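You operate a simulated robot arm through the tools that you are given. There is no shell and no other tool.

Carry out the task below with a simulated robot arm. There is one attempt and no reset: what you move stays moved.

## Task
Turn the pressure down to 1 bar, lift the feed lever and wipe the grime off the clip machine.
Fine: use the blue pad and put it back where it lay. What is to be rubbed or washed off counts as gone when no trace of it is left.

The check looks at the end state, three seconds after you hand in, the way a careful person would. Anything else that was tipped, shoved, dropped, spilled or broken makes it a failure.

## Robot
A 6-joint arm with a two-finger gripper, fixed in place. Base frame: the origin is at the foot of the arm, x ahead of it, y to its left, z up; the work surface is at about z = 93. Readings come in cm, degrees, newtons and seconds.
Its first joint turns from -166.0 to 166.0 degrees. Payload 3.43 kg.
The TCP is the grasp point between the finger pads, 2 cm short of the fingertips. In the tool frame z runs along the fingers and y along their closing line. Largest opening 19 cm; the body of the gripper starts 24.8 cm behind the TCP.
Orientation is told as [roll, pitch, yaw] about the base's x, y, z axes, in that order, counted from this pose: with the fingers straight down and closing along the base's y, the tool's x points along the base's -x, its y along +y and its z along -z.

## Interface
- The arm moves only by the tool servo_tool. Its argument "commands" is a list of rows, each a list of 7 numbers: the finger opening in cm, from 0 to 19, then the shift along the tool's x, y, z in cm, then the turn, a rotation vector about the tool's x, y, z in degrees. In form: [[grip, tx, ty, tz, rx, ry, rz], ...]. A call has 1 to 20 rows; each row is the pose to reach, as a shift and turn from the pose commanded when the call began, along the tool's axes at that moment. A row lasts 0.2 s, in which the tool goes at most 5 cm and 8.6 degrees; a call with a longer step from one row to the next is refused whole, and so is a gripper value outside its range. Where a pose cannot be reached the arm comes as near as it can. A force on the tool above 90 N (or 10 N above the force at the start of the call, whichever is more), or a blocked arm, ends the call early, and 0.2 s more pass. The fingers move at their own pace (about 15.3 cm/s each) and stop on an object; they squeeze with about 25 N. The grip force told is the motor's: it shows also when the fingers shut on nothing. Time passes only in rows, and 0.2 s behind the last, so rows that repeat a pose let the fingers close. It gives the time, the measured TCP pose, the force on the tool (base axes), the opening and the grip force at its end, in the units of the frame above (readings bear some noise), with the torque about the TCP (base axes, N m) and any sound that the robot's microphone picked up, and new pictures: "pictures" is both (left out), scene, wrist or none.
- Cameras (640 x 400 px; columns grow to the right, rows downward): "scene" is fixed at [40.11, -65.08, 152.68]; the picture's right is [-0.20, 0.98, 0.00], its down [0.37, 0.07, -0.93] and it looks along [-0.91, -0.18, -0.38] (base axes); focal length 214 px, centre (320, 200). "wrist" rides on the gripper at [7, -0.8, -28.8] in the tool frame; the picture's right is [0.12, 0.99, 0.00], its down [-0.96, 0.12, -0.25] and it looks along [-0.24, 0.03, 0.97] (tool axes); focal length 261 px, centre (320, 200). There is no depth. A picture from a camera that has moved, and an enlarged one, comes with that camera's place and axes in the base frame and with its lens.
- move_column(by): slides the trunk up (or, below 0, down) by that many cm; the arm rides with it, the base frame stays. It gives what a move gives, with no picture.
- inspect(camera, box): a new picture of the part [left, top, right, bottom] of that camera's present view, enlarged. The clock stands still meanwhile.
- job_done(): hands the job in; it is judged then, once.

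Places have to be worked out from the pictures, the camera data and where the tool is seen. Open the gripper and draw the arm clear of the work before you hand the job in, unless the task says otherwise.

The tools are called after ">>>" as a command line: name --pt "numbers of a row" for each row, then --argument value for the rest, lists and objects as JSON in quotes. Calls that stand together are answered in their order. servo_tool: Moves the arm, as the interface text tells. Its arguments: {"type":"object","properties":{"commands":{"type":"array"},"pictures":{"type":"string","enum":["both","scene","wrist","none"]}},"required":["commands"]} The other tools are called the same way: move_column (by) slides the trunk up or down; inspect (camera, box) takes an enlarged picture of a part of a camera's view; job_done () hands the job in.

At the start:

```text
time: 0.0
tool_pos: [73.65, 5.5, 129.56]
tcp_rot: [0.0, 0.0, 0.1]
force: [0.4, -0.7, 0.0]
wrist_torque: [-0.01, 0.0, -0.02]
opening: 19.02
finger_force: 0.0
trunk travel left (down, up): [-27.5, 16.5]
```

scene: 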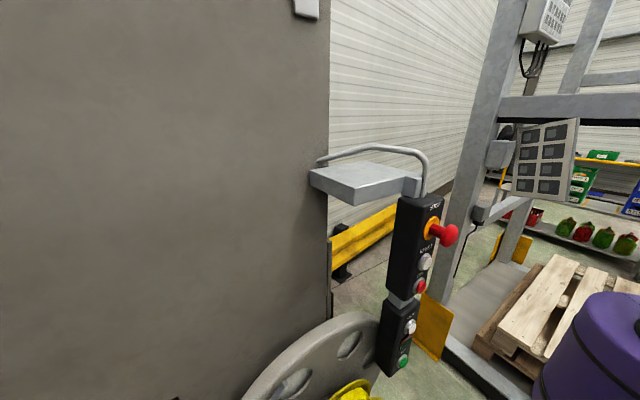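
wrist: 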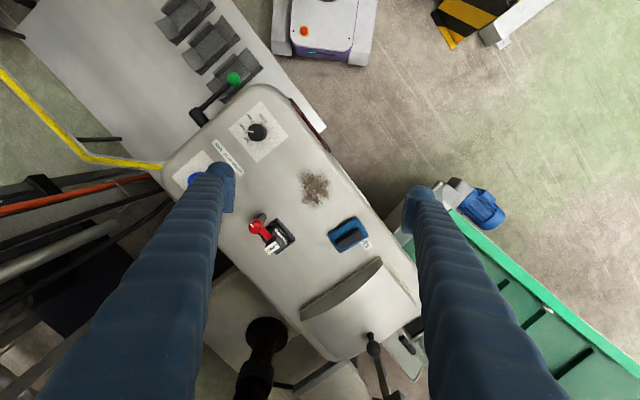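

The scene camera looks away from the work, so I rely on the wrist view: it shows a machine top with a dial, a grime patch, a red lever, and a blue pad. I'll enlarge those parts first.

>>> inspect --camera "wrist" --box '[160, 60, 320, 160]'

>>> inspect --camera "wrist" --box '[230, 160, 390, 260]'

>>> inspect --camera "wrist" --box '[220, 240, 440, 378]'

>>> inspect --camera "scene" --box '[220, 150, 480, 400]'

```text
4.00 times, centred on (240, 110) of wrist
camera zoom: at [66.59, 4.61, 158.35], right [-0.12, 0.99, 0.0], down [0.96, 0.12, 0.25], along [0.24, 0.03, -0.97], focal length 1043 px, centre (640, 560)
```

zoom: 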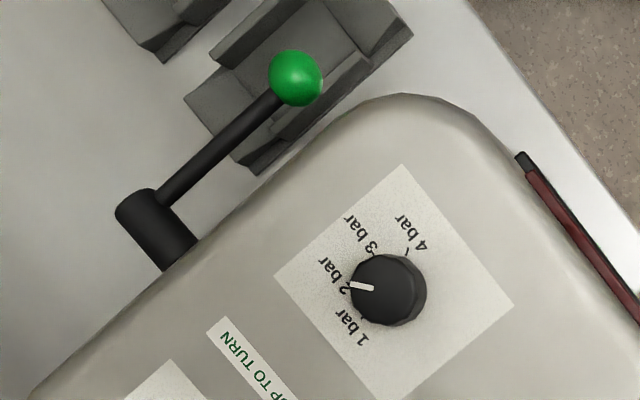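

```text
4.00 times, centred on (310, 210) of wrist
camera zoom: at [66.59, 4.61, 158.35], right [-0.12, 0.99, 0.0], down [0.96, 0.12, 0.25], along [0.24, 0.03, -0.97], focal length 1043 px, centre (360, 160)
```

zoom: 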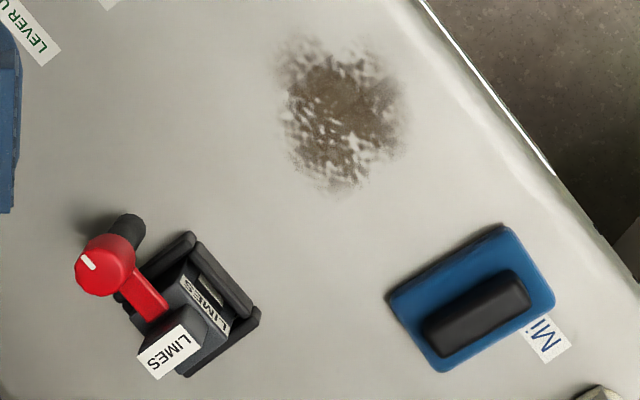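

```text
2.90 times, centred on (330, 309) of wrist
camera zoom: at [66.59, 4.61, 158.35], right [-0.12, 0.99, 0.0], down [0.96, 0.12, 0.25], along [0.24, 0.03, -0.97], focal length 756 px, centre (291, -116)
```

zoom: 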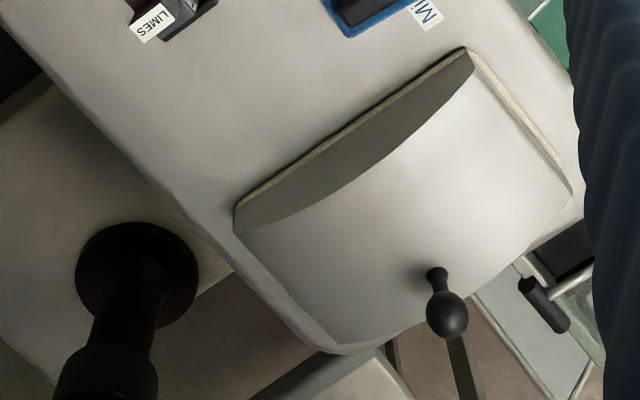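

```text
1.60 times, centred on (350, 275) of scene
camera zoom: at [40.11, -65.08, 152.68], right [-0.2, 0.98, 0.0], down [0.37, 0.07, -0.93], along [-0.91, -0.18, -0.38], focal length 343 px, centre (272, 80)
```

zoom: 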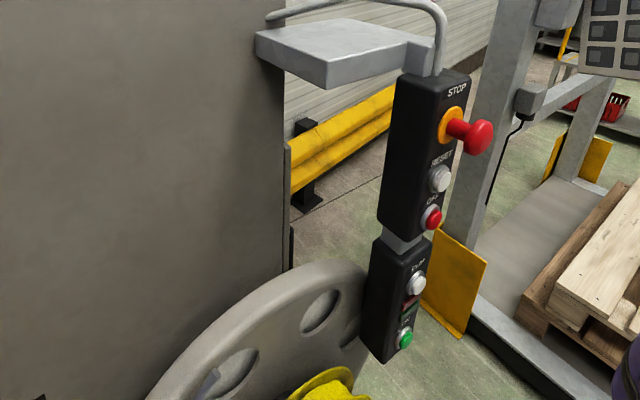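

The label near the dial says "LEVER UP TO TURN", so I need to know which lever that is and how high the top lies. I'll shift the camera sideways at the same height for a second viewpoint.

>>> servo_tool --pt "19 2 -4 0 0 0 0" --pt "19 4 -8 0 0 0 0" --pt "19 6 -12 0 0 0 0" --pt "19 6 -12 0 0 0 0" --pictures "both"

```text
time: 1.0
tool_pos: [67.62, -6.7, 129.61]
tcp_rot: [0.1, 0.2, 0.1]
force: [1.1, 0.8, 0.4]
wrist_torque: [0.12, 0.04, 0.02]
opening: 19.01
finger_force: 0.0
trunk travel left (down, up): [-27.5, 16.5]
camera wrist: at [60.53, -7.53, 158.43], right [-0.12, 0.99, 0.0], down [0.96, 0.12, 0.25], along [0.24, 0.03, -0.97], focal length 261 px, centre (320, 200)
```

scene: 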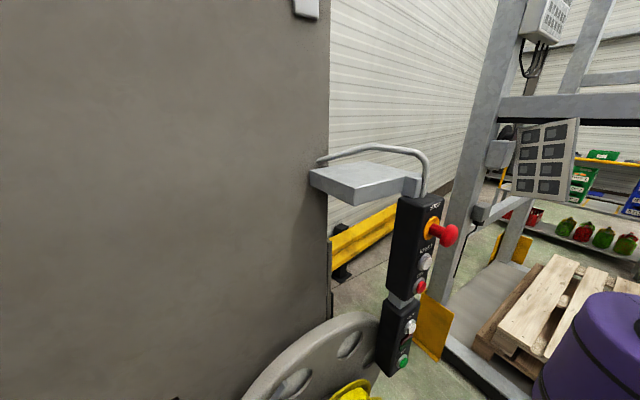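
wrist: 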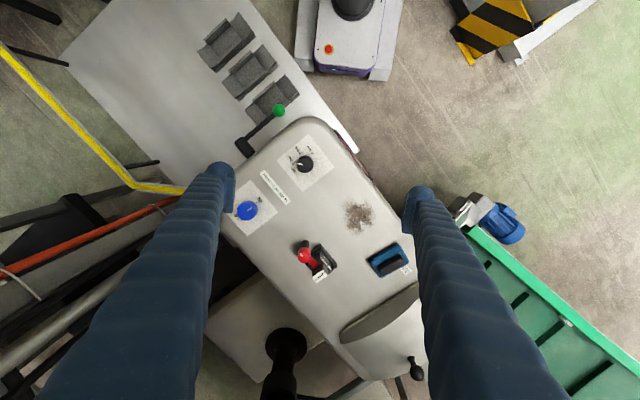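

Dial parallax puts the machine top near z ≈ 92. Now I enlarge the labels, levers and dial from this viewpoint.

>>> inspect --camera "wrist" --box '[225, 90, 353, 170]'

>>> inspect --camera "wrist" --box '[225, 150, 353, 230]'

>>> inspect --camera "wrist" --box '[280, 190, 424, 290]'

>>> inspect --camera "wrist" --box '[210, 270, 430, 400]'

```text
5.00 times, centred on (289, 130) of wrist
camera zoom: at [60.53, -7.53, 158.43], right [-0.12, 0.99, 0.0], down [0.96, 0.12, 0.25], along [0.24, 0.03, -0.97], focal length 1303 px, centre (475, 550)
```

zoom: 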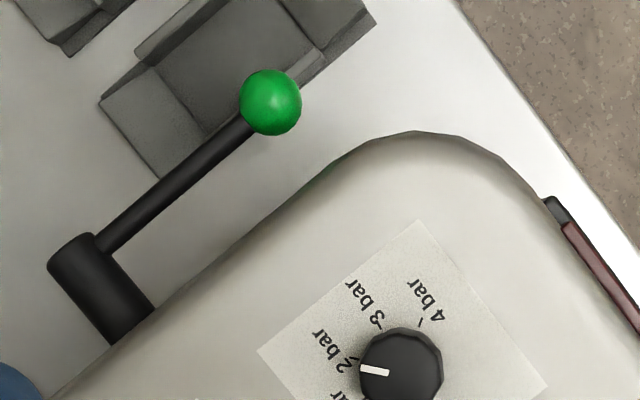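

```text
5.00 times, centred on (289, 190) of wrist
camera zoom: at [60.53, -7.53, 158.43], right [-0.12, 0.99, 0.0], down [0.96, 0.12, 0.25], along [0.24, 0.03, -0.97], focal length 1303 px, centre (475, 250)
```

zoom: 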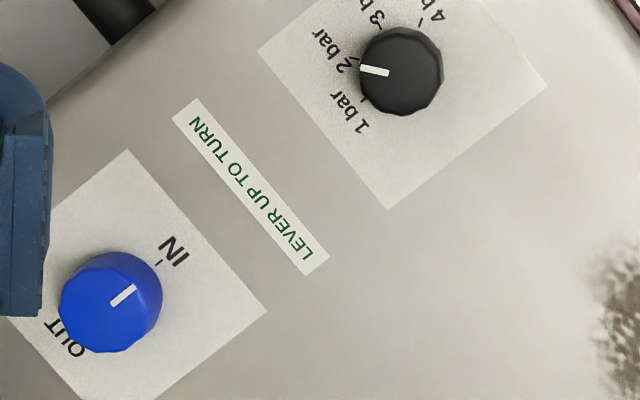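

```text
4.00 times, centred on (352, 240) of wrist
camera zoom: at [60.53, -7.53, 158.43], right [-0.12, 0.99, 0.0], down [0.96, 0.12, 0.25], along [0.24, 0.03, -0.97], focal length 1043 px, centre (192, 40)
```

zoom: 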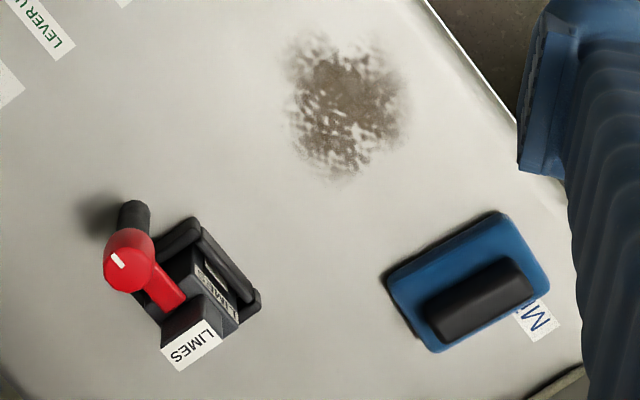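

```text
2.91 times, centred on (320, 335) of wrist
camera zoom: at [60.53, -7.53, 158.43], right [-0.12, 0.99, 0.0], down [0.96, 0.12, 0.25], along [0.24, 0.03, -0.97], focal length 758 px, centre (320, -193)
```

zoom: 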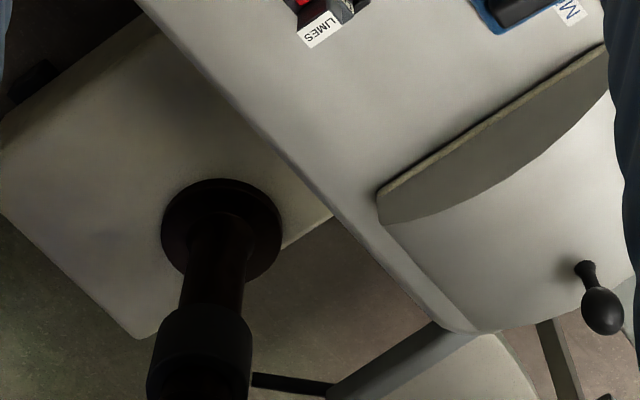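

The green-ball lever hangs on the end face, at about (55, -19, 85), with its hub near (65, -29). It looks like the feed lever, because the "LEVER UP TO TURN" label is green too. I'll take an oblique look at the end face to see how it hinges.

>>> servo_tool --pt "19 2 -3 2 0 -3 0" --pt "19 4 -6 4 0 -7 0" --pt "19 6 -9 6 0 -11 0" --pt "19 8 -12 8 0 -14 0" --pt "19 10 -15 10 0 -17 0" --pt "19 12 -18 12 0 -20 0" --pt "19 12.6 -18.3 14.6 0 -20 0" --pt "19 12.6 -18.3 14.6 0 -20 0" --pictures "wrist"

```text
time: 2.8
tool_pos: [54.99, -24.77, 115.14]
tcp_rot: [0.0, -20.0, 0.1]
force: [-0.4, 0.6, 0.4]
wrist_torque: [0.01, -0.02, 0.01]
opening: 18.99
finger_force: 0.1
trunk travel left (down, up): [-27.5, 16.5]
camera wrist: at [38.44, -25.56, 139.73], right [-0.11, 0.99, -0.04], down [0.82, 0.12, 0.56], along [0.56, 0.03, -0.83], focal length 261 px, centre (320, 200)
```

wrist: 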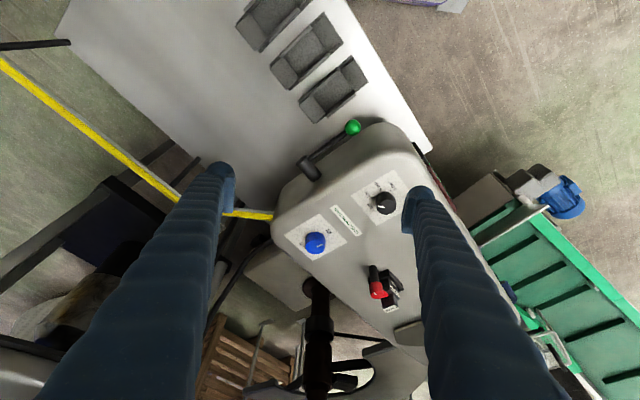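

The end face with the lever is now in view (the image is inverted, with image-down pointing forward and up). I enlarge it.

>>> inspect --camera "wrist" --box '[270, 90, 430, 190]'

>>> inspect --camera "wrist" --box '[270, 170, 430, 270]'

>>> inspect --camera "wrist" --box '[320, 240, 448, 320]'

```text
4.00 times, centred on (350, 140) of wrist
camera zoom: at [38.44, -25.56, 139.73], right [-0.11, 0.99, -0.04], down [0.82, 0.12, 0.56], along [0.56, 0.03, -0.83], focal length 1043 px, centre (200, 440)
```

zoom: 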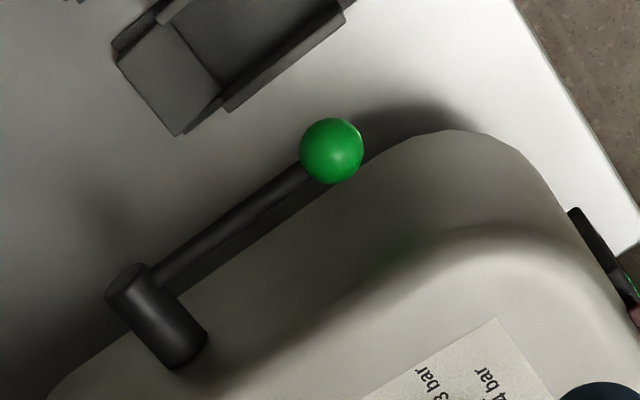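

```text
4.00 times, centred on (350, 220) of wrist
camera zoom: at [38.44, -25.56, 139.73], right [-0.11, 0.99, -0.04], down [0.82, 0.12, 0.56], along [0.56, 0.03, -0.83], focal length 1043 px, centre (200, 120)
```

zoom: 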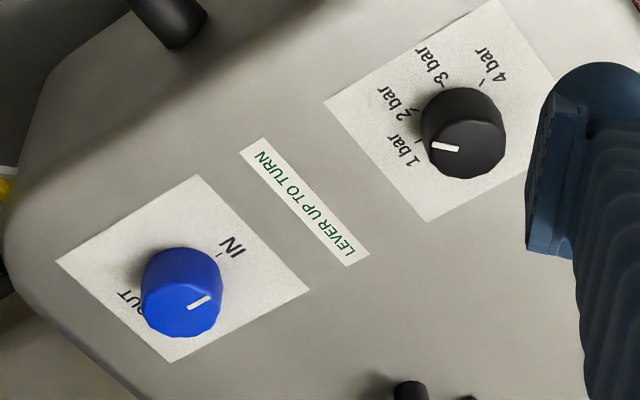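

```text
5.00 times, centred on (384, 280) of wrist
camera zoom: at [38.44, -25.56, 139.73], right [-0.11, 0.99, -0.04], down [0.82, 0.12, 0.56], along [0.56, 0.03, -0.83], focal length 1303 px, centre (0, -200)
```

zoom: 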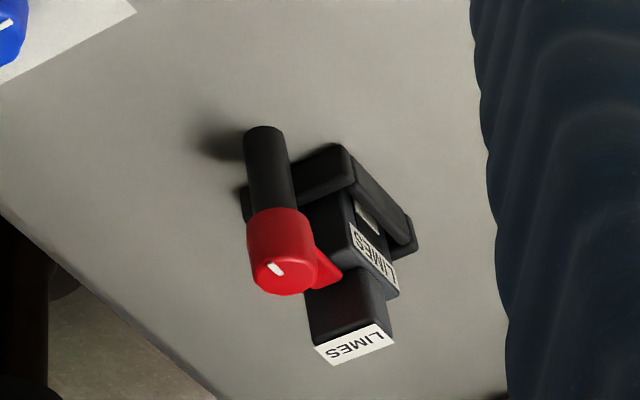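

Triangulating from three views:
- **Ball:** about (55.7, -19.0, 85.5), roughly 3.4 cm across.
- **Hub axle:** z ≈ 86.5, near (64.5, -28.8). The axle points along about 41°, so the lever is nearly level and swings up in a plane parallel to the end face.

I'll straighten the tool, then yaw it -49° so the fingers close along the axle direction.

>>> servo_tool --pt "19 -0.3 1.5 -0.4 0 5 0" --pt "19 -0.7 3 -0.8 0 10 0" --pt "19 -1.0 4.5 -1.2 0 15 0" --pt "19 -1.34 5.8 -1.64 0 20 0" --pt "19 -1.34 5.8 -1.64 0 20 0" --pictures "none"

>>> servo_tool --pt "19 0 0 0 0 0 8" --pt "19 0 0 0 0 0 16" --pt "18 0 0 0 0 0 24" --pt "14 0 0 0 0 0 32" --pt "10 0 0 0 0 0 40" --pt "8 0 0 0 0 0 48" --pt "6 0 0 0 0 0 49" --pt "6 0 0 0 0 0 49" --pictures "wrist"

```text
time: 4.0
tool_pos: [55.86, -19.11, 117.09]
tcp_rot: [0.0, -0.1, 0.1]
force: [-0.4, 0.7, 0.3]
wrist_torque: [-0.01, -0.04, 0.0]
opening: 19.01
finger_force: 0.0
trunk travel left (down, up): [-27.5, 16.5]
```

```text
time: 5.8
tool_pos: [55.79, -19.07, 117.13]
tcp_rot: [0.0, 0.0, -49.0]
force: [-0.1, -0.4, 0.5]
wrist_torque: [0.02, 0.0, -0.01]
opening: 6.0
finger_force: 0.0
trunk travel left (down, up): [-27.5, 16.5]
camera wrist: at [50.42, -14.27, 145.76], right [0.67, 0.74, 0.0], down [0.72, -0.65, 0.25], along [0.18, -0.17, -0.97], focal length 261 px, centre (320, 200)
```

wrist: 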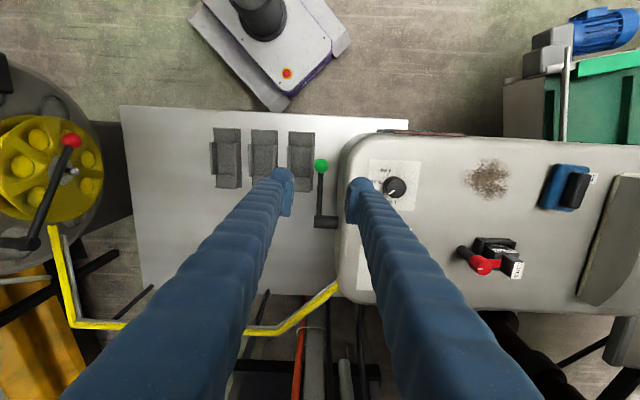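

There's another red-ball handle on a yellow wheel to the left. I'll look closely at both levers before picking one.

>>> inspect --camera "wrist" --box '[0, 90, 160, 270]'

>>> inspect --camera "wrist" --box '[280, 140, 360, 240]'

>>> inspect --camera "wrist" --box '[360, 150, 440, 210]'

>>> inspect --camera "wrist" --box '[440, 140, 640, 320]'

```text
2.22 times, centred on (80, 180) of wrist
camera zoom: at [50.42, -14.27, 145.76], right [0.67, 0.74, 0.0], down [0.72, -0.65, 0.25], along [0.18, -0.17, -0.97], focal length 579 px, centre (853, 244)
```

zoom: 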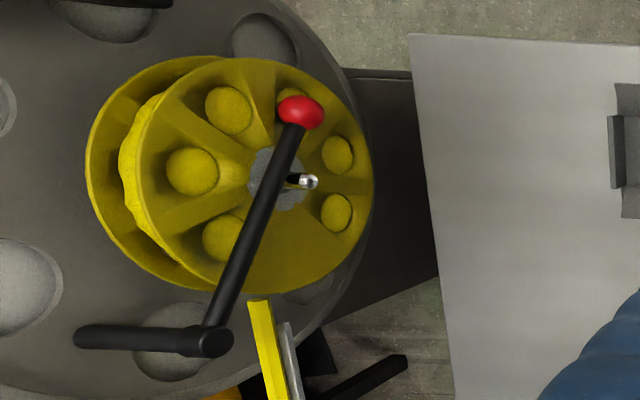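

```text
4.00 times, centred on (320, 190) of wrist
camera zoom: at [50.42, -14.27, 145.76], right [0.67, 0.74, 0.0], down [0.72, -0.65, 0.25], along [0.18, -0.17, -0.97], focal length 1043 px, centre (320, 240)
```

zoom: 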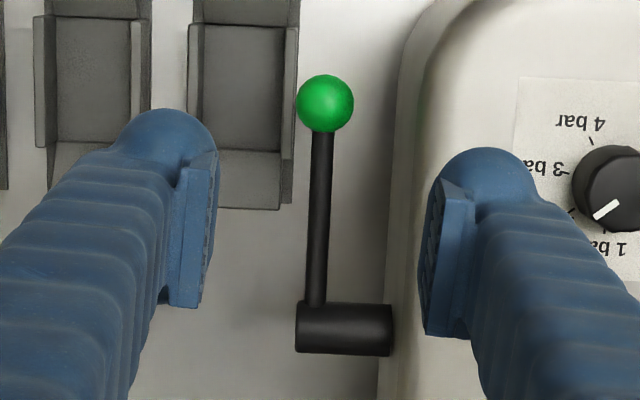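

```text
6.67 times, centred on (400, 180) of wrist
camera zoom: at [50.42, -14.27, 145.76], right [0.67, 0.74, 0.0], down [0.72, -0.65, 0.25], along [0.18, -0.17, -0.97], focal length 1738 px, centre (-213, 333)
```

zoom: 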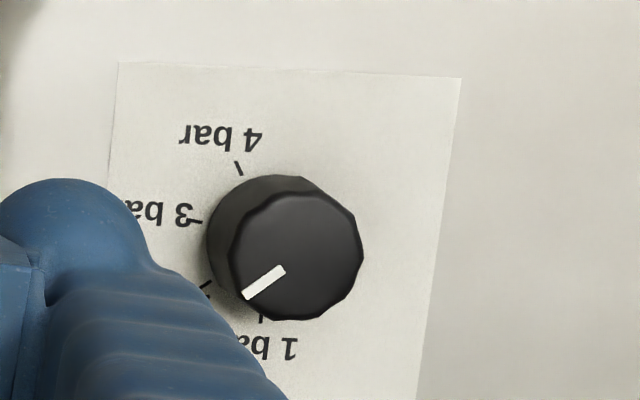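

```text
2.22 times, centred on (540, 230) of wrist
camera zoom: at [50.42, -14.27, 145.76], right [0.67, 0.74, 0.0], down [0.72, -0.65, 0.25], along [0.18, -0.17, -0.97], focal length 579 px, centre (-169, 133)
```

zoom: 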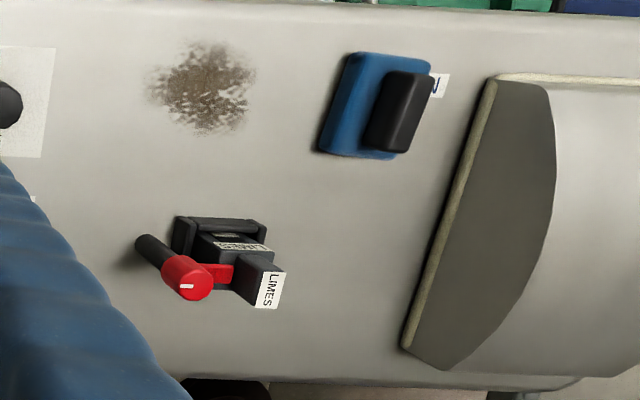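

The red-ball handle belongs to a separate reel stand. Before committing to the green lever, I'll fly over the far end of the machine to check the other handles, labels and the pad.

>>> servo_tool --pt "6 0 0 -4 0 0 0" --pt "6 0.5 4 -6 0 0 0" --pt "6 1 8.5 -8 0 0 0" --pt "6 1.5 13 -8 0 0 0" --pt "6 2 17.5 -8 0 0 0" --pt "6 3 22 -8 0 0 0" --pt "6 4 26.5 -8 0 0 0" --pt "6 5 31 -8 0 0 0" --pt "6 6 35.5 -8 0 0 0" --pt "6 6.9 40 -8 0 0 0" --pt "6 6.9 44 -8 0 0 0" --pt "6 6.9 44 -8 0 0 0" --pictures "wrist"

```text
time: 8.4
tool_pos: [84.34, 14.89, 124.93]
tcp_rot: [0.0, 0.0, -49.0]
force: [0.1, 0.7, 0.3]
wrist_torque: [-0.03, -0.09, 0.02]
opening: 5.98
finger_force: 0.1
trunk travel left (down, up): [-27.5, 16.5]
camera wrist: at [78.95, 19.73, 153.75], right [0.67, 0.74, 0.0], down [0.72, -0.65, 0.25], along [0.18, -0.17, -0.97], focal length 261 px, centre (320, 200)
```

wrist: 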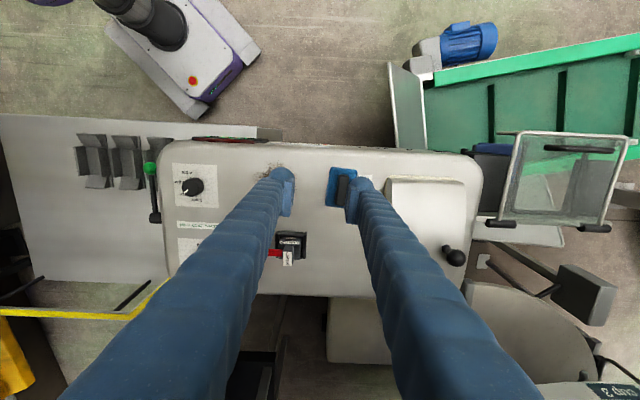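

>>> inspect --camera "wrist" --box '[380, 130, 640, 400]'

>>> inspect --camera "wrist" --box '[130, 130, 290, 270]'

>>> inspect --camera "wrist" --box '[300, 130, 400, 220]'

```text
1.48 times, centred on (510, 265) of wrist
camera zoom: at [78.95, 19.73, 153.75], right [0.67, 0.74, 0.0], down [0.72, -0.65, 0.25], along [0.18, -0.17, -0.97], focal length 386 px, centre (38, 104)
```

zoom: 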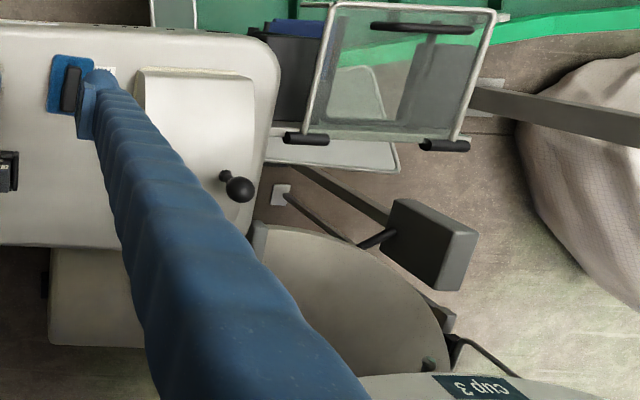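

```text
2.86 times, centred on (210, 200) of wrist
camera zoom: at [78.95, 19.73, 153.75], right [0.67, 0.74, 0.0], down [0.72, -0.65, 0.25], along [0.18, -0.17, -0.97], focal length 745 px, centre (634, 200)
```

zoom: 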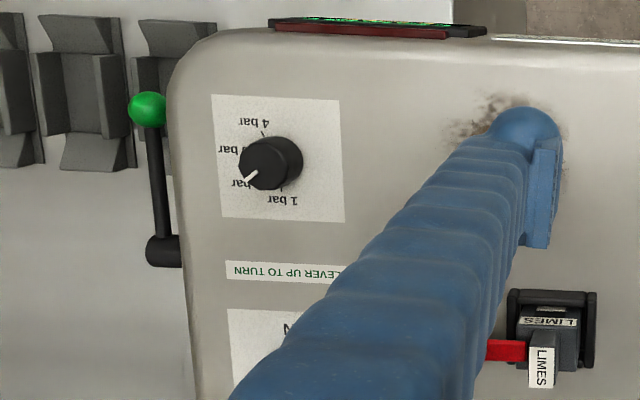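

```text
4.44 times, centred on (350, 175) of wrist
camera zoom: at [78.95, 19.73, 153.75], right [0.67, 0.74, 0.0], down [0.72, -0.65, 0.25], along [0.18, -0.17, -0.97], focal length 1158 px, centre (187, 311)
```

zoom: 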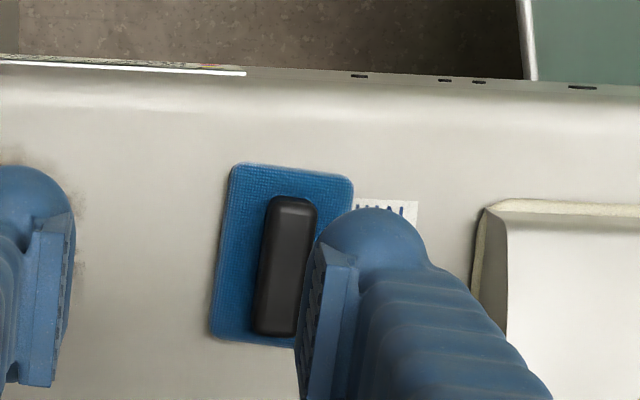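

Only the green lever is linked to a "LEVER" label. There's also a panel on the machine's front edge that I'll zoom in on, in case it carries hints.

>>> inspect --camera "wrist" --box '[180, 120, 270, 160]'

>>> inspect --camera "wrist" --box '[420, 220, 500, 280]'

```text
7.11 times, centred on (225, 140) of wrist
camera zoom: at [78.95, 19.73, 153.75], right [0.67, 0.74, 0.0], down [0.72, -0.65, 0.25], along [0.18, -0.17, -0.97], focal length 1854 px, centre (996, 627)
```

zoom: 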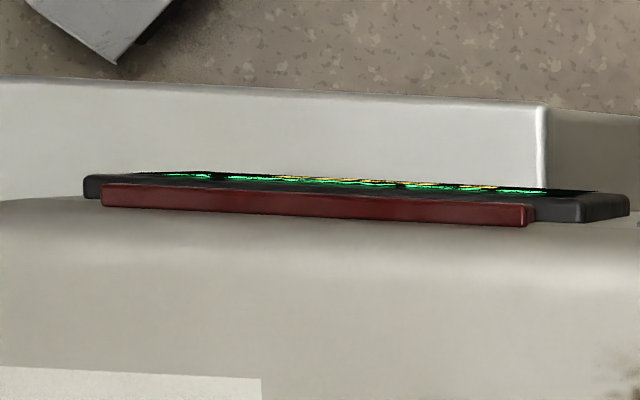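

```text
6.67 times, centred on (460, 250) of wrist
camera zoom: at [78.95, 19.73, 153.75], right [0.67, 0.74, 0.0], down [0.72, -0.65, 0.25], along [0.18, -0.17, -0.97], focal length 1738 px, centre (-613, -133)
```

zoom: 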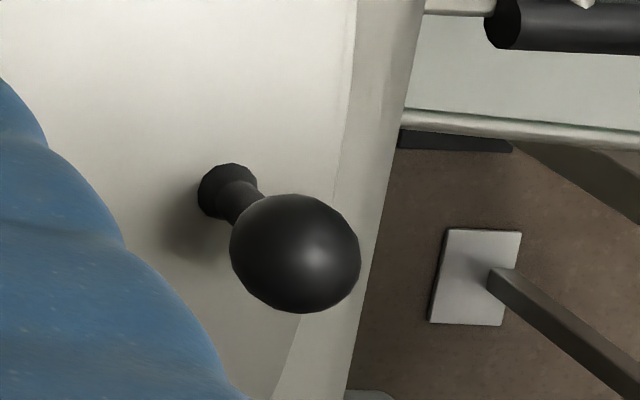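

The strip is a lit display facing the front side. I'll tilt the wrist to read it, since it may show the pressure and feed status.

>>> servo_tool --pt "6 0.5 -3 0 0 -5 0" --pt "6 1 -6 0 0 -10 0" --pt "6 1.5 -9 1 0 -15 0" --pt "6 2 -12 2 0 -20 0" --pt "6 2.5 -15 3 0 -25 0" --pt "6 3 -18 5 0 -30 0" --pt "6 3.5 -21 7 0 -35 0" --pt "6 4 -23.4 9 0 -40 0" --pt "6 4 -23.4 9 0 -40 0" --pictures "wrist"

```text
time: 10.4
tool_pos: [64.13, 2.84, 116.11]
tcp_rot: [-0.1, -40.1, -48.8]
force: [-0.7, -0.2, 0.7]
wrist_torque: [-0.01, -0.04, 0.0]
opening: 6.03
finger_force: 0.0
trunk travel left (down, up): [-27.5, 16.5]
camera wrist: at [47.75, 20.32, 133.57], right [0.69, 0.72, -0.08], down [0.47, -0.36, 0.81], along [0.56, -0.59, -0.58], focal length 261 px, centre (320, 200)
```

wrist: 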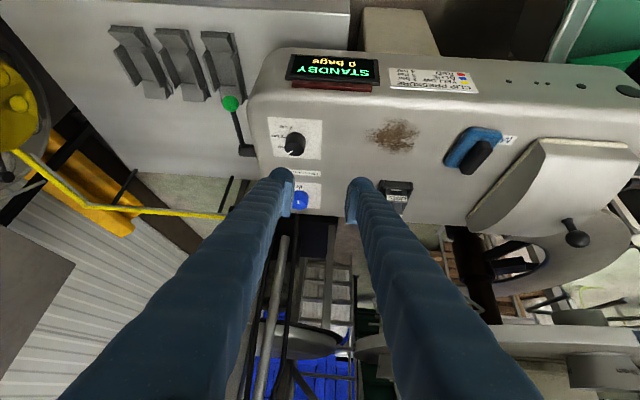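

There's a display reading "STANDBY" and an instruction label on the front face. I zoom in on both.

>>> inspect --camera "wrist" --box '[380, 60, 490, 100]'

>>> inspect --camera "wrist" --box '[280, 45, 390, 100]'

>>> inspect --camera "wrist" --box '[100, 20, 340, 220]'

>>> inspect --camera "wrist" --box '[350, 100, 640, 260]'

```text
5.82 times, centred on (435, 80) of wrist
camera zoom: at [47.75, 20.32, 133.57], right [0.69, 0.72, -0.08], down [0.47, -0.36, 0.81], along [0.56, -0.59, -0.58], focal length 1516 px, centre (-349, 898)
```

zoom: 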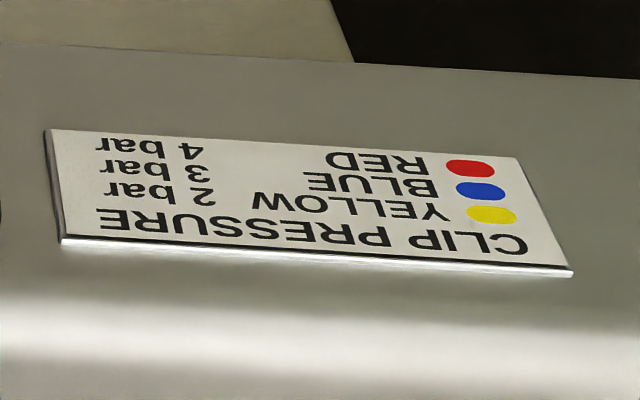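

```text
5.82 times, centred on (335, 72) of wrist
camera zoom: at [47.75, 20.32, 133.57], right [0.69, 0.72, -0.08], down [0.47, -0.36, 0.81], along [0.56, -0.59, -0.58], focal length 1516 px, centre (233, 942)
```

zoom: 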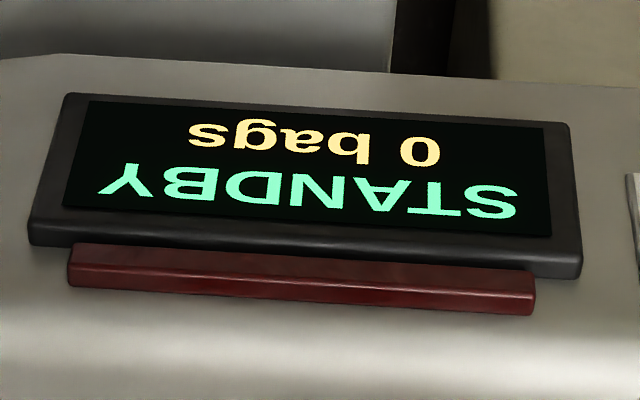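

```text
2.00 times, centred on (220, 120) of wrist
camera zoom: at [47.75, 20.32, 133.57], right [0.69, 0.72, -0.08], down [0.47, -0.36, 0.81], along [0.56, -0.59, -0.58], focal length 521 px, centre (520, 360)
```

zoom: 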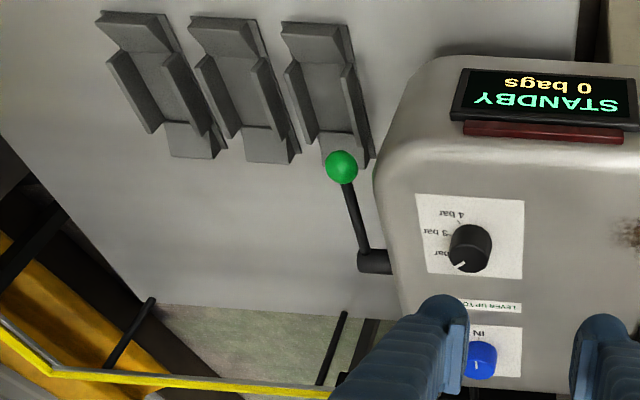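

```text
2.21 times, centred on (495, 180) of wrist
camera zoom: at [47.75, 20.32, 133.57], right [0.69, 0.72, -0.08], down [0.47, -0.36, 0.81], along [0.56, -0.59, -0.58], focal length 575 px, centre (-66, 244)
```

zoom: 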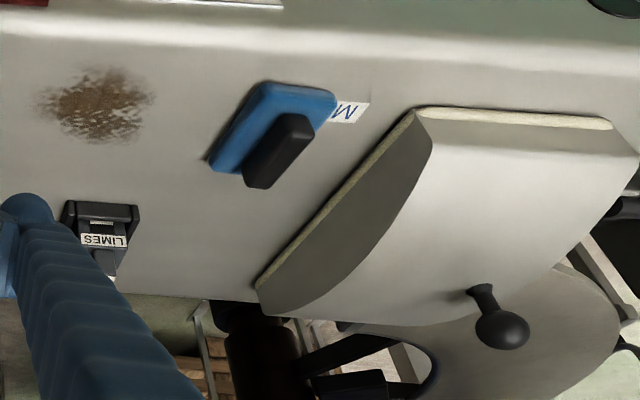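

The label lists clip colours against pressure, the display shows STANDBY, and nothing contradicts the green lever being the feed lever. Edge fits put the machine axis at about 45°. I'll level the tool, yaw it to -45° and hover over the ball.

>>> servo_tool --pt "6 -1 0 -1 0 8 0" --pt "6 -2 0 -2 0 16 0" --pt "6 -2.57 0 -3.06 0 24 0" --pt "6 -2.57 0 -3.06 0 32 0" --pt "6 -2.57 0 -3.06 0 40.1 0" --pt "6 -2.57 0 -3.06 0 40.1 0" --pictures "none"

>>> servo_tool --pt "6 -2 -4 0 0 0 -1" --pt "6 -4 -8 0 0 0 -2" --pt "6 -6 -12 0 0 0 -3" --pt "6 -8 -16 2 0 0 -4" --pt "6 -10 -19 5 0 0 -4" --pt "6 -11.06 -20.67 9 0 0 -4" --pt "6 -11.06 -20.67 12 0 0 -4" --pt "6 -11.06 -20.67 12 0 0 -4" --pictures "wrist"

```text
time: 11.8
tool_pos: [64.2, 2.71, 120.11]
tcp_rot: [0.0, 0.3, -48.9]
force: [0.2, 0.4, -0.1]
wrist_torque: [0.03, -0.05, 0.01]
opening: 6.0
finger_force: 0.1
trunk travel left (down, up): [-27.5, 16.5]
```

```text
time: 13.6
tool_pos: [55.83, -19.19, 108.07]
tcp_rot: [0.0, 0.1, -44.9]
force: [-0.1, 0.5, 0.1]
wrist_torque: [-0.04, -0.01, -0.02]
opening: 6.01
finger_force: 0.0
trunk travel left (down, up): [-27.5, 16.5]
camera wrist: at [50.18, -14.82, 136.83], right [0.62, 0.79, 0.0], down [0.76, -0.6, 0.25], along [0.19, -0.15, -0.97], focal length 261 px, centre (320, 200)
```

wrist: 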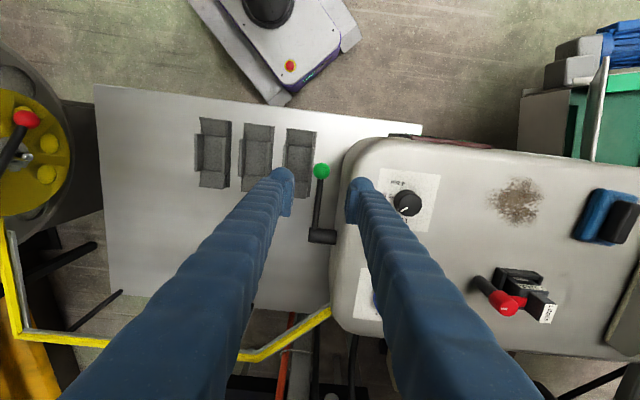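

The tool is aligned. I'll zoom in to check the ball against the finger gap and the end-face clearance.

>>> inspect --camera "wrist" --box '[260, 140, 380, 260]'

```text
3.33 times, centred on (320, 200) of wrist
camera zoom: at [50.18, -14.82, 136.83], right [0.62, 0.79, 0.0], down [0.76, -0.6, 0.25], along [0.19, -0.15, -0.97], focal length 869 px, centre (320, 200)
```

zoom: 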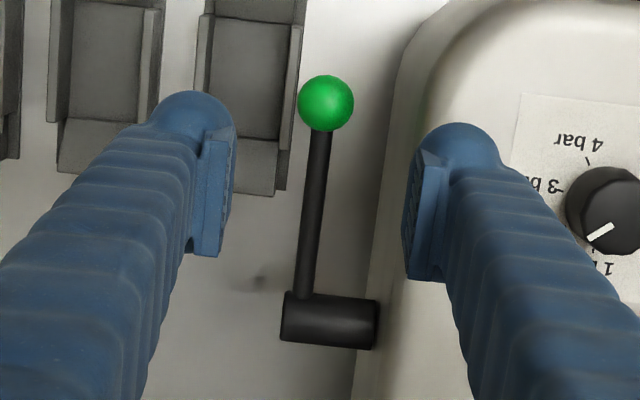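

The ball sits almost centred under the TCP and the face gap is about 5 cm. I narrow the opening to 5 cm and descend part way, then check.

>>> servo_tool --pt "5 0.1 0.1 4 0 0 0" --pt "5 0.1 0.1 8 0 0 0" --pt "5 0.1 0.1 12 0 0 0" --pt "5 0.1 0.1 15 0 0 0" --pt "5 0.1 0.1 15 0 0 0" --pictures "wrist"

>>> inspect --camera "wrist" --box '[260, 120, 380, 240]'

```text
time: 14.8
tool_pos: [55.82, -19.2, 93.7]
tcp_rot: [0.3, -0.4, -45.0]
force: [-5.4, 0.4, 88.0]
wrist_torque: [3.8, -2.69, 0.24]
opening: 5.19
finger_force: 2.7
trunk travel left (down, up): [-27.5, 16.5]
camera wrist: at [49.97, -14.75, 122.38], right [0.62, 0.79, 0.0], down [0.76, -0.6, 0.25], along [0.2, -0.15, -0.97], focal length 261 px, centre (320, 200)
```

wrist: 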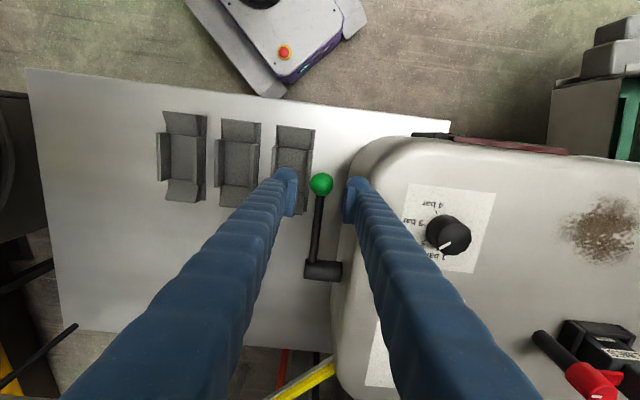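

```text
3.33 times, centred on (320, 180) of wrist
camera zoom: at [49.97, -14.75, 122.38], right [0.62, 0.79, 0.0], down [0.76, -0.6, 0.25], along [0.2, -0.15, -0.97], focal length 869 px, centre (320, 267)
```

zoom: 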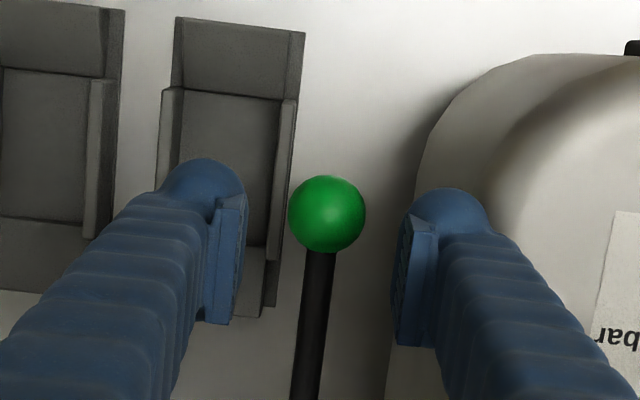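

The inner finger touched the machine's top edge (88 N), so the gap between ball and end face is narrower than I took it for. I back straight up and will lift the lever another way: closed fingers tilted in from the outer side, hooked under the rod.

>>> servo_tool --pt "5 0 0 -3 0 0 0" --pt "5 0 0 -7 0 0 0" --pt "4 0 0 -11 0 0 0" --pt "2 0 0 -13 0 0 0" --pt "0 -2 -4 -13 0 0 0" --pt "0 -5 -8 -13 0 0 0" --pt "0 -5.85 -9.9 -13 0 0 0" --pt "0 -5.85 -9.9 -13 0 0 0" --pictures "wrist"

>>> inspect --camera "wrist" --box '[300, 120, 460, 280]'

```text
time: 16.6
tool_pos: [52.89, -30.32, 106.02]
tcp_rot: [0.0, 0.0, -45.0]
force: [-0.3, -0.2, 0.4]
wrist_torque: [-0.02, -0.02, 0.01]
opening: 0.0
finger_force: 25.3
trunk travel left (down, up): [-27.5, 16.5]
camera wrist: at [47.29, -26.01, 134.8], right [0.62, 0.79, 0.0], down [0.76, -0.6, 0.25], along [0.19, -0.15, -0.97], focal length 261 px, centre (320, 200)
```

wrist: 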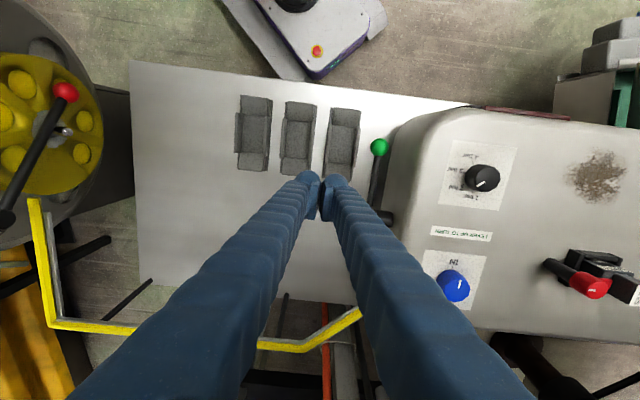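

```text
2.50 times, centred on (380, 200) of wrist
camera zoom: at [47.29, -26.01, 134.8], right [0.62, 0.79, 0.0], down [0.76, -0.6, 0.25], along [0.19, -0.15, -0.97], focal length 652 px, centre (170, 200)
```

zoom: 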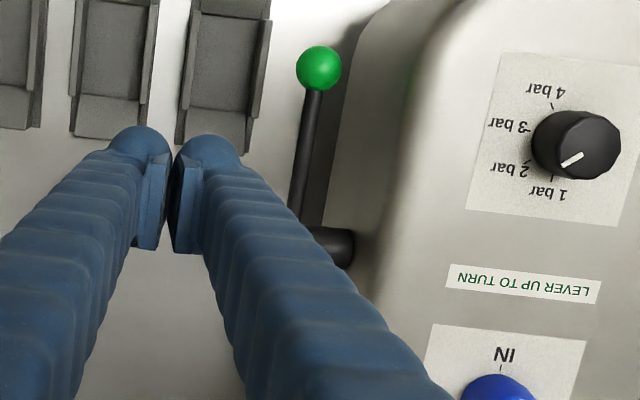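

The lever and machine look unharmed. Now I tilt the closed fingers 60° toward the machine axis, well clear of everything.

>>> servo_tool --pt "0 0 -0.5 0 -7.5 0 0" --pt "0 0 -1 0 -15 0 0" --pt "0 0 -1 0 -22.5 0 0" --pt "0 0 -1 0 -30 0 0" --pt "0 0 -1 0 -37.5 0 0" --pt "0 0 -1 0 -45 0 0" --pt "0 0 -1 0 -52.5 0 0" --pt "0 0 -1 0 -60 0 0" --pt "0 0 -1 0 -60 0 0" --pictures "wrist"

>>> inspect --camera "wrist" --box '[240, 120, 440, 280]'

```text
time: 18.6
tool_pos: [52.29, -30.93, 106.0]
tcp_rot: [60.1, 0.0, -45.0]
force: [0.1, -0.7, -0.1]
wrist_torque: [0.12, -0.01, 0.09]
opening: 0.0
finger_force: 24.8
trunk travel left (down, up): [-27.5, 16.5]
camera wrist: at [29.22, -43.96, 119.64], right [0.27, 0.43, 0.86], down [0.57, -0.79, 0.22], along [0.78, 0.43, -0.46], focal length 261 px, centre (320, 200)
```

wrist: 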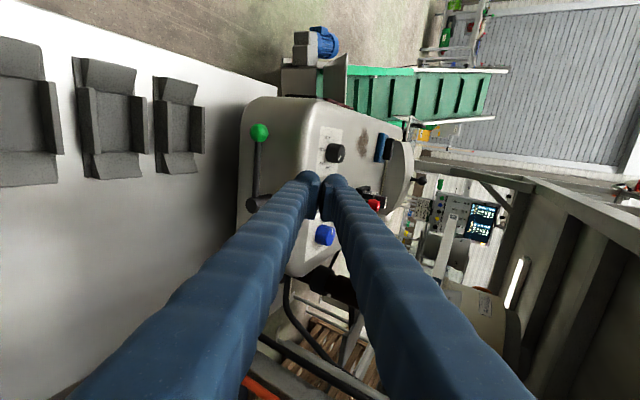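

```text
2.50 times, centred on (340, 200) of wrist
camera zoom: at [29.22, -43.96, 119.64], right [0.27, 0.43, 0.86], down [0.57, -0.79, 0.22], along [0.78, 0.43, -0.46], focal length 652 px, centre (270, 200)
```

zoom: 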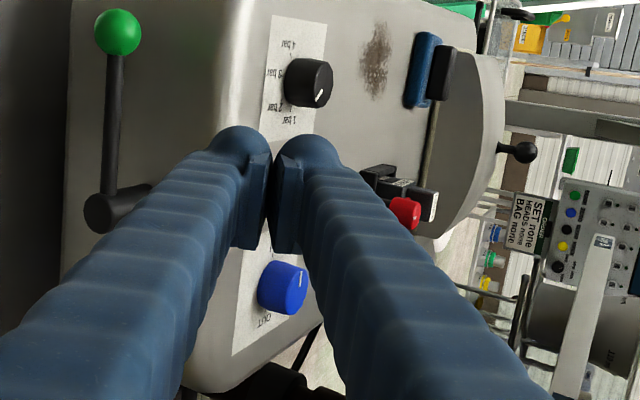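

The tilt is reached and the lever geometry checks out from here (ball ≈ (56, -18.5), hub ≈ (64.4, -29)). I descend, still clear of the lever on the outer side, so the fingertips sit below rod height.

>>> servo_tool --pt "0 0 -3.46 2 0 0 0" --pt "0 0 -6.93 4 0 0 0" --pt "0 0 -10.4 6 0 0 0" --pt "0 0 -13.86 8 0 0 0" --pt "0 0 -17.3 10 0 0 0" --pt "0 0 -20.0 11.55 0 0 0" --pt "0 0 -20.0 11.55 0 0 0" --pictures "wrist"

>>> inspect --camera "wrist" --box '[240, 80, 440, 240]'

```text
time: 20.2
tool_pos: [52.01, -30.97, 83.01]
tcp_rot: [60.0, 0.0, -45.0]
force: [-1.5, 0.1, 0.2]
wrist_torque: [0.02, 0.0, 0.0]
opening: 0.01
finger_force: 25.0
trunk travel left (down, up): [-27.5, 16.5]
camera wrist: at [29.1, -43.91, 96.66], right [0.27, 0.43, 0.86], down [0.57, -0.79, 0.22], along [0.78, 0.43, -0.46], focal length 261 px, centre (320, 200)
```

wrist: 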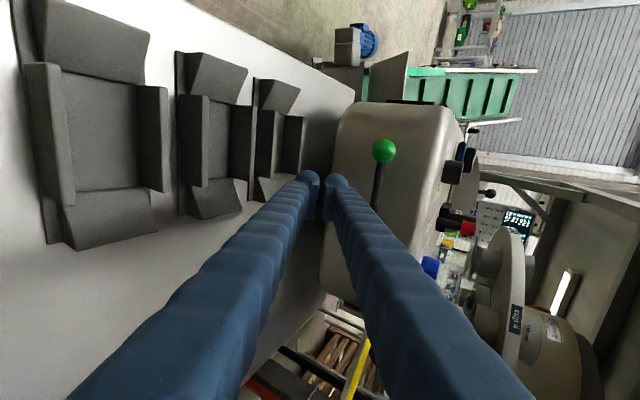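

```text
2.50 times, centred on (340, 160) of wrist
camera zoom: at [29.1, -43.91, 96.66], right [0.27, 0.43, 0.86], down [0.57, -0.79, 0.22], along [0.78, 0.43, -0.46], focal length 652 px, centre (270, 300)
```

zoom: 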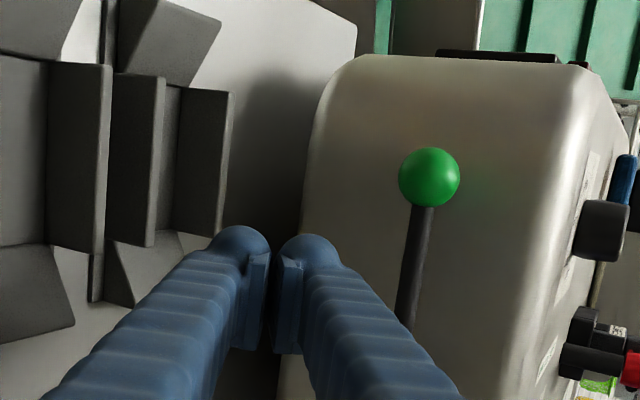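

The rod axis reads z ≈ 86.1 over q ≈ -58 (machine coordinates), and the fingertips are about 1.3 cm below its underside. I slide the closed fingers in under the rod toward the machine.

>>> servo_tool --pt "0 0.1 1.0 1.73 0 0 0" --pt "0 0.2 2.0 3.46 0 0 0" --pt "0 0.3 3.0 5.2 0 0 0" --pt "0 0.4 4.0 6.93 0 0 0" --pt "0 0.4 5.05 8.75 0 0 0" --pt "0 0.4 5.05 8.75 0 0 0" --pictures "wrist"

>>> inspect --camera "wrist" --box '[240, 80, 440, 240]'

```text
time: 21.6
tool_pos: [58.97, -23.44, 82.97]
tcp_rot: [60.0, 0.1, -44.9]
force: [-2.4, -1.7, -2.2]
wrist_torque: [0.1, -0.05, -0.09]
opening: 0.0
finger_force: 25.3
trunk travel left (down, up): [-27.5, 16.5]
camera wrist: at [36.03, -36.46, 96.64], right [0.27, 0.43, 0.86], down [0.57, -0.79, 0.22], along [0.78, 0.43, -0.46], focal length 261 px, centre (320, 200)
```

wrist: 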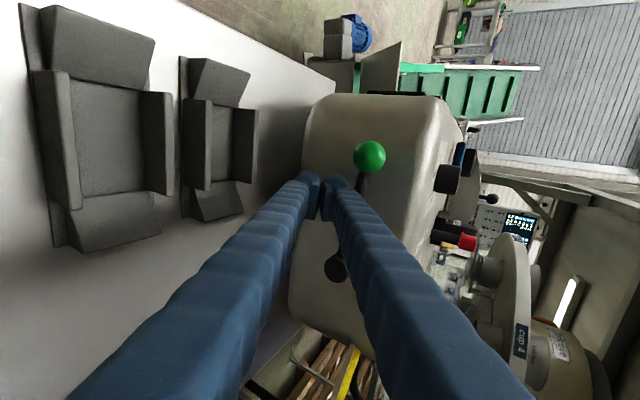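

```text
2.50 times, centred on (340, 160) of wrist
camera zoom: at [36.03, -36.46, 96.64], right [0.27, 0.43, 0.86], down [0.57, -0.79, 0.22], along [0.78, 0.43, -0.46], focal length 652 px, centre (270, 300)
```

zoom: 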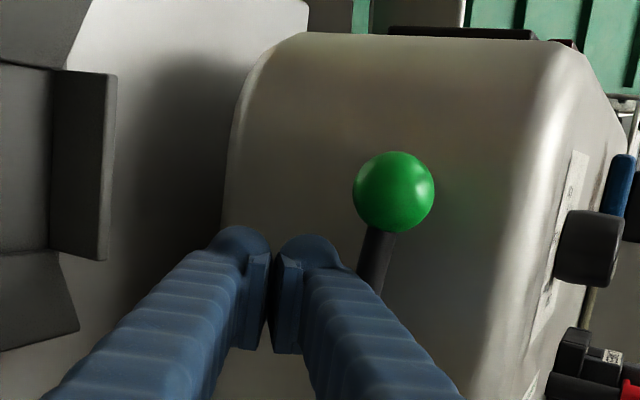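

The fingers are under the rod with negligible force. I lift gently along the arc to about 20° and watch the force and the lever.

>>> servo_tool --pt "0 0 0.87 -0.5 0 0 0" --pt "0 0 1.3 -0.75 0 0 0" --pt "0 -0.05 1.73 -1.0 0 0 0" --pt "0 -0.1 2.25 -1.3 0 0 0" --pt "0 -0.14 2.83 -1.64 0 0 0" --pt "0 -0.14 2.83 -1.64 0 0 0" --pictures "wrist"

>>> inspect --camera "wrist" --box '[240, 80, 440, 240]'

```text
time: 23.0
tool_pos: [59.17, -23.6, 86.23]
tcp_rot: [60.0, 0.1, -45.0]
force: [-0.3, -0.7, -0.1]
wrist_torque: [0.03, 0.03, 0.03]
opening: 0.0
finger_force: 24.7
trunk travel left (down, up): [-27.5, 16.5]
camera wrist: at [36.13, -36.52, 99.89], right [0.27, 0.43, 0.86], down [0.57, -0.79, 0.22], along [0.78, 0.43, -0.46], focal length 261 px, centre (320, 200)
```

wrist: 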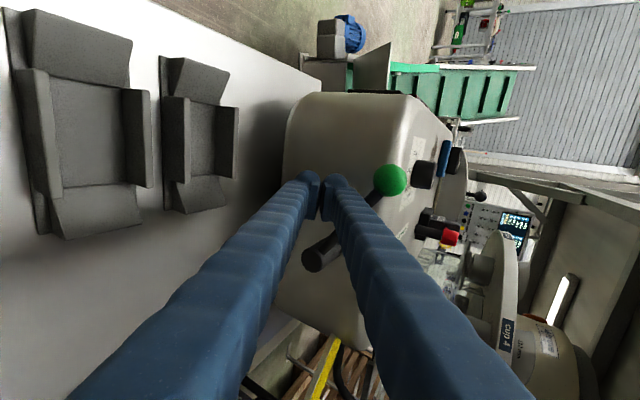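

```text
2.50 times, centred on (340, 160) of wrist
camera zoom: at [36.13, -36.52, 99.89], right [0.27, 0.43, 0.86], down [0.57, -0.79, 0.22], along [0.78, 0.43, -0.46], focal length 652 px, centre (270, 300)
```

zoom: 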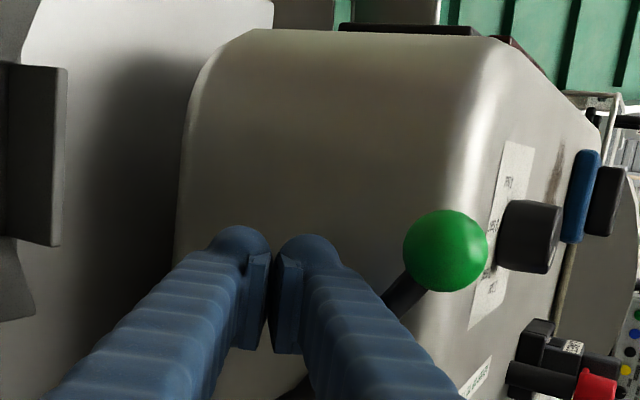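

The lever is rising easily; the ball is already at about 33°. I continue along the arc toward 60°.

>>> servo_tool --pt "0 -0.35 0.78 -0.45 0 0 0" --pt "0 -0.78 1.52 -0.88 0 0 0" --pt "0 -1.4 2.17 -1.25 0 0 0" --pt "0 -2.09 2.75 -1.585 0 0 0" --pt "0 -2.09 2.75 -1.585 0 0 0" --pictures "wrist"

>>> inspect --camera "wrist" --box '[260, 100, 460, 300]'

```text
time: 24.2
tool_pos: [60.13, -24.68, 88.97]
tcp_rot: [59.7, 0.4, -44.6]
force: [-41.0, 26.3, -48.6]
wrist_torque: [-0.57, -0.4, 0.28]
opening: 0.0
finger_force: 24.7
trunk travel left (down, up): [-27.5, 16.5]
camera wrist: at [37.41, -37.79, 102.79], right [0.27, 0.44, 0.86], down [0.58, -0.79, 0.22], along [0.77, 0.44, -0.47], focal length 261 px, centre (320, 200)
```

wrist: 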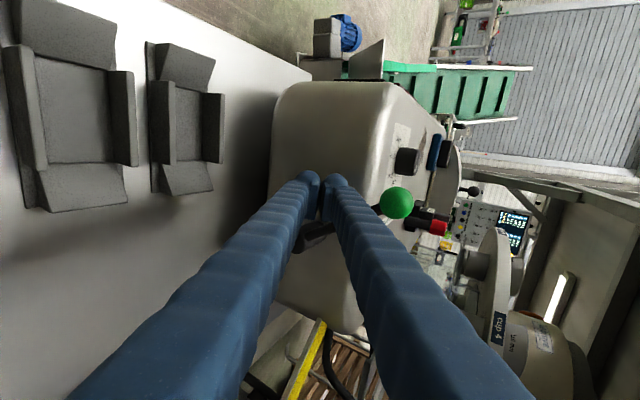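

```text
2.00 times, centred on (360, 200) of wrist
camera zoom: at [37.41, -37.79, 102.79], right [0.27, 0.44, 0.86], down [0.58, -0.79, 0.22], along [0.77, 0.44, -0.47], focal length 521 px, centre (240, 200)
```

zoom: 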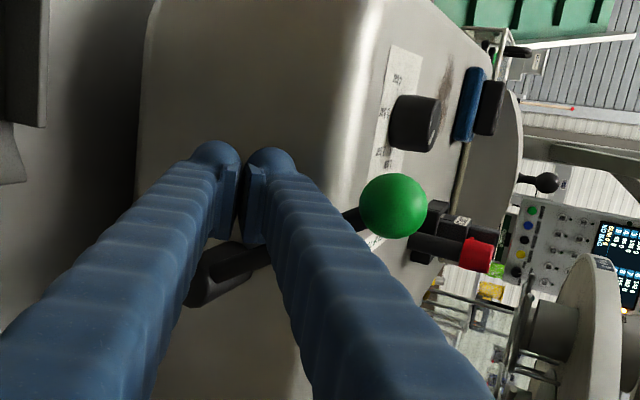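

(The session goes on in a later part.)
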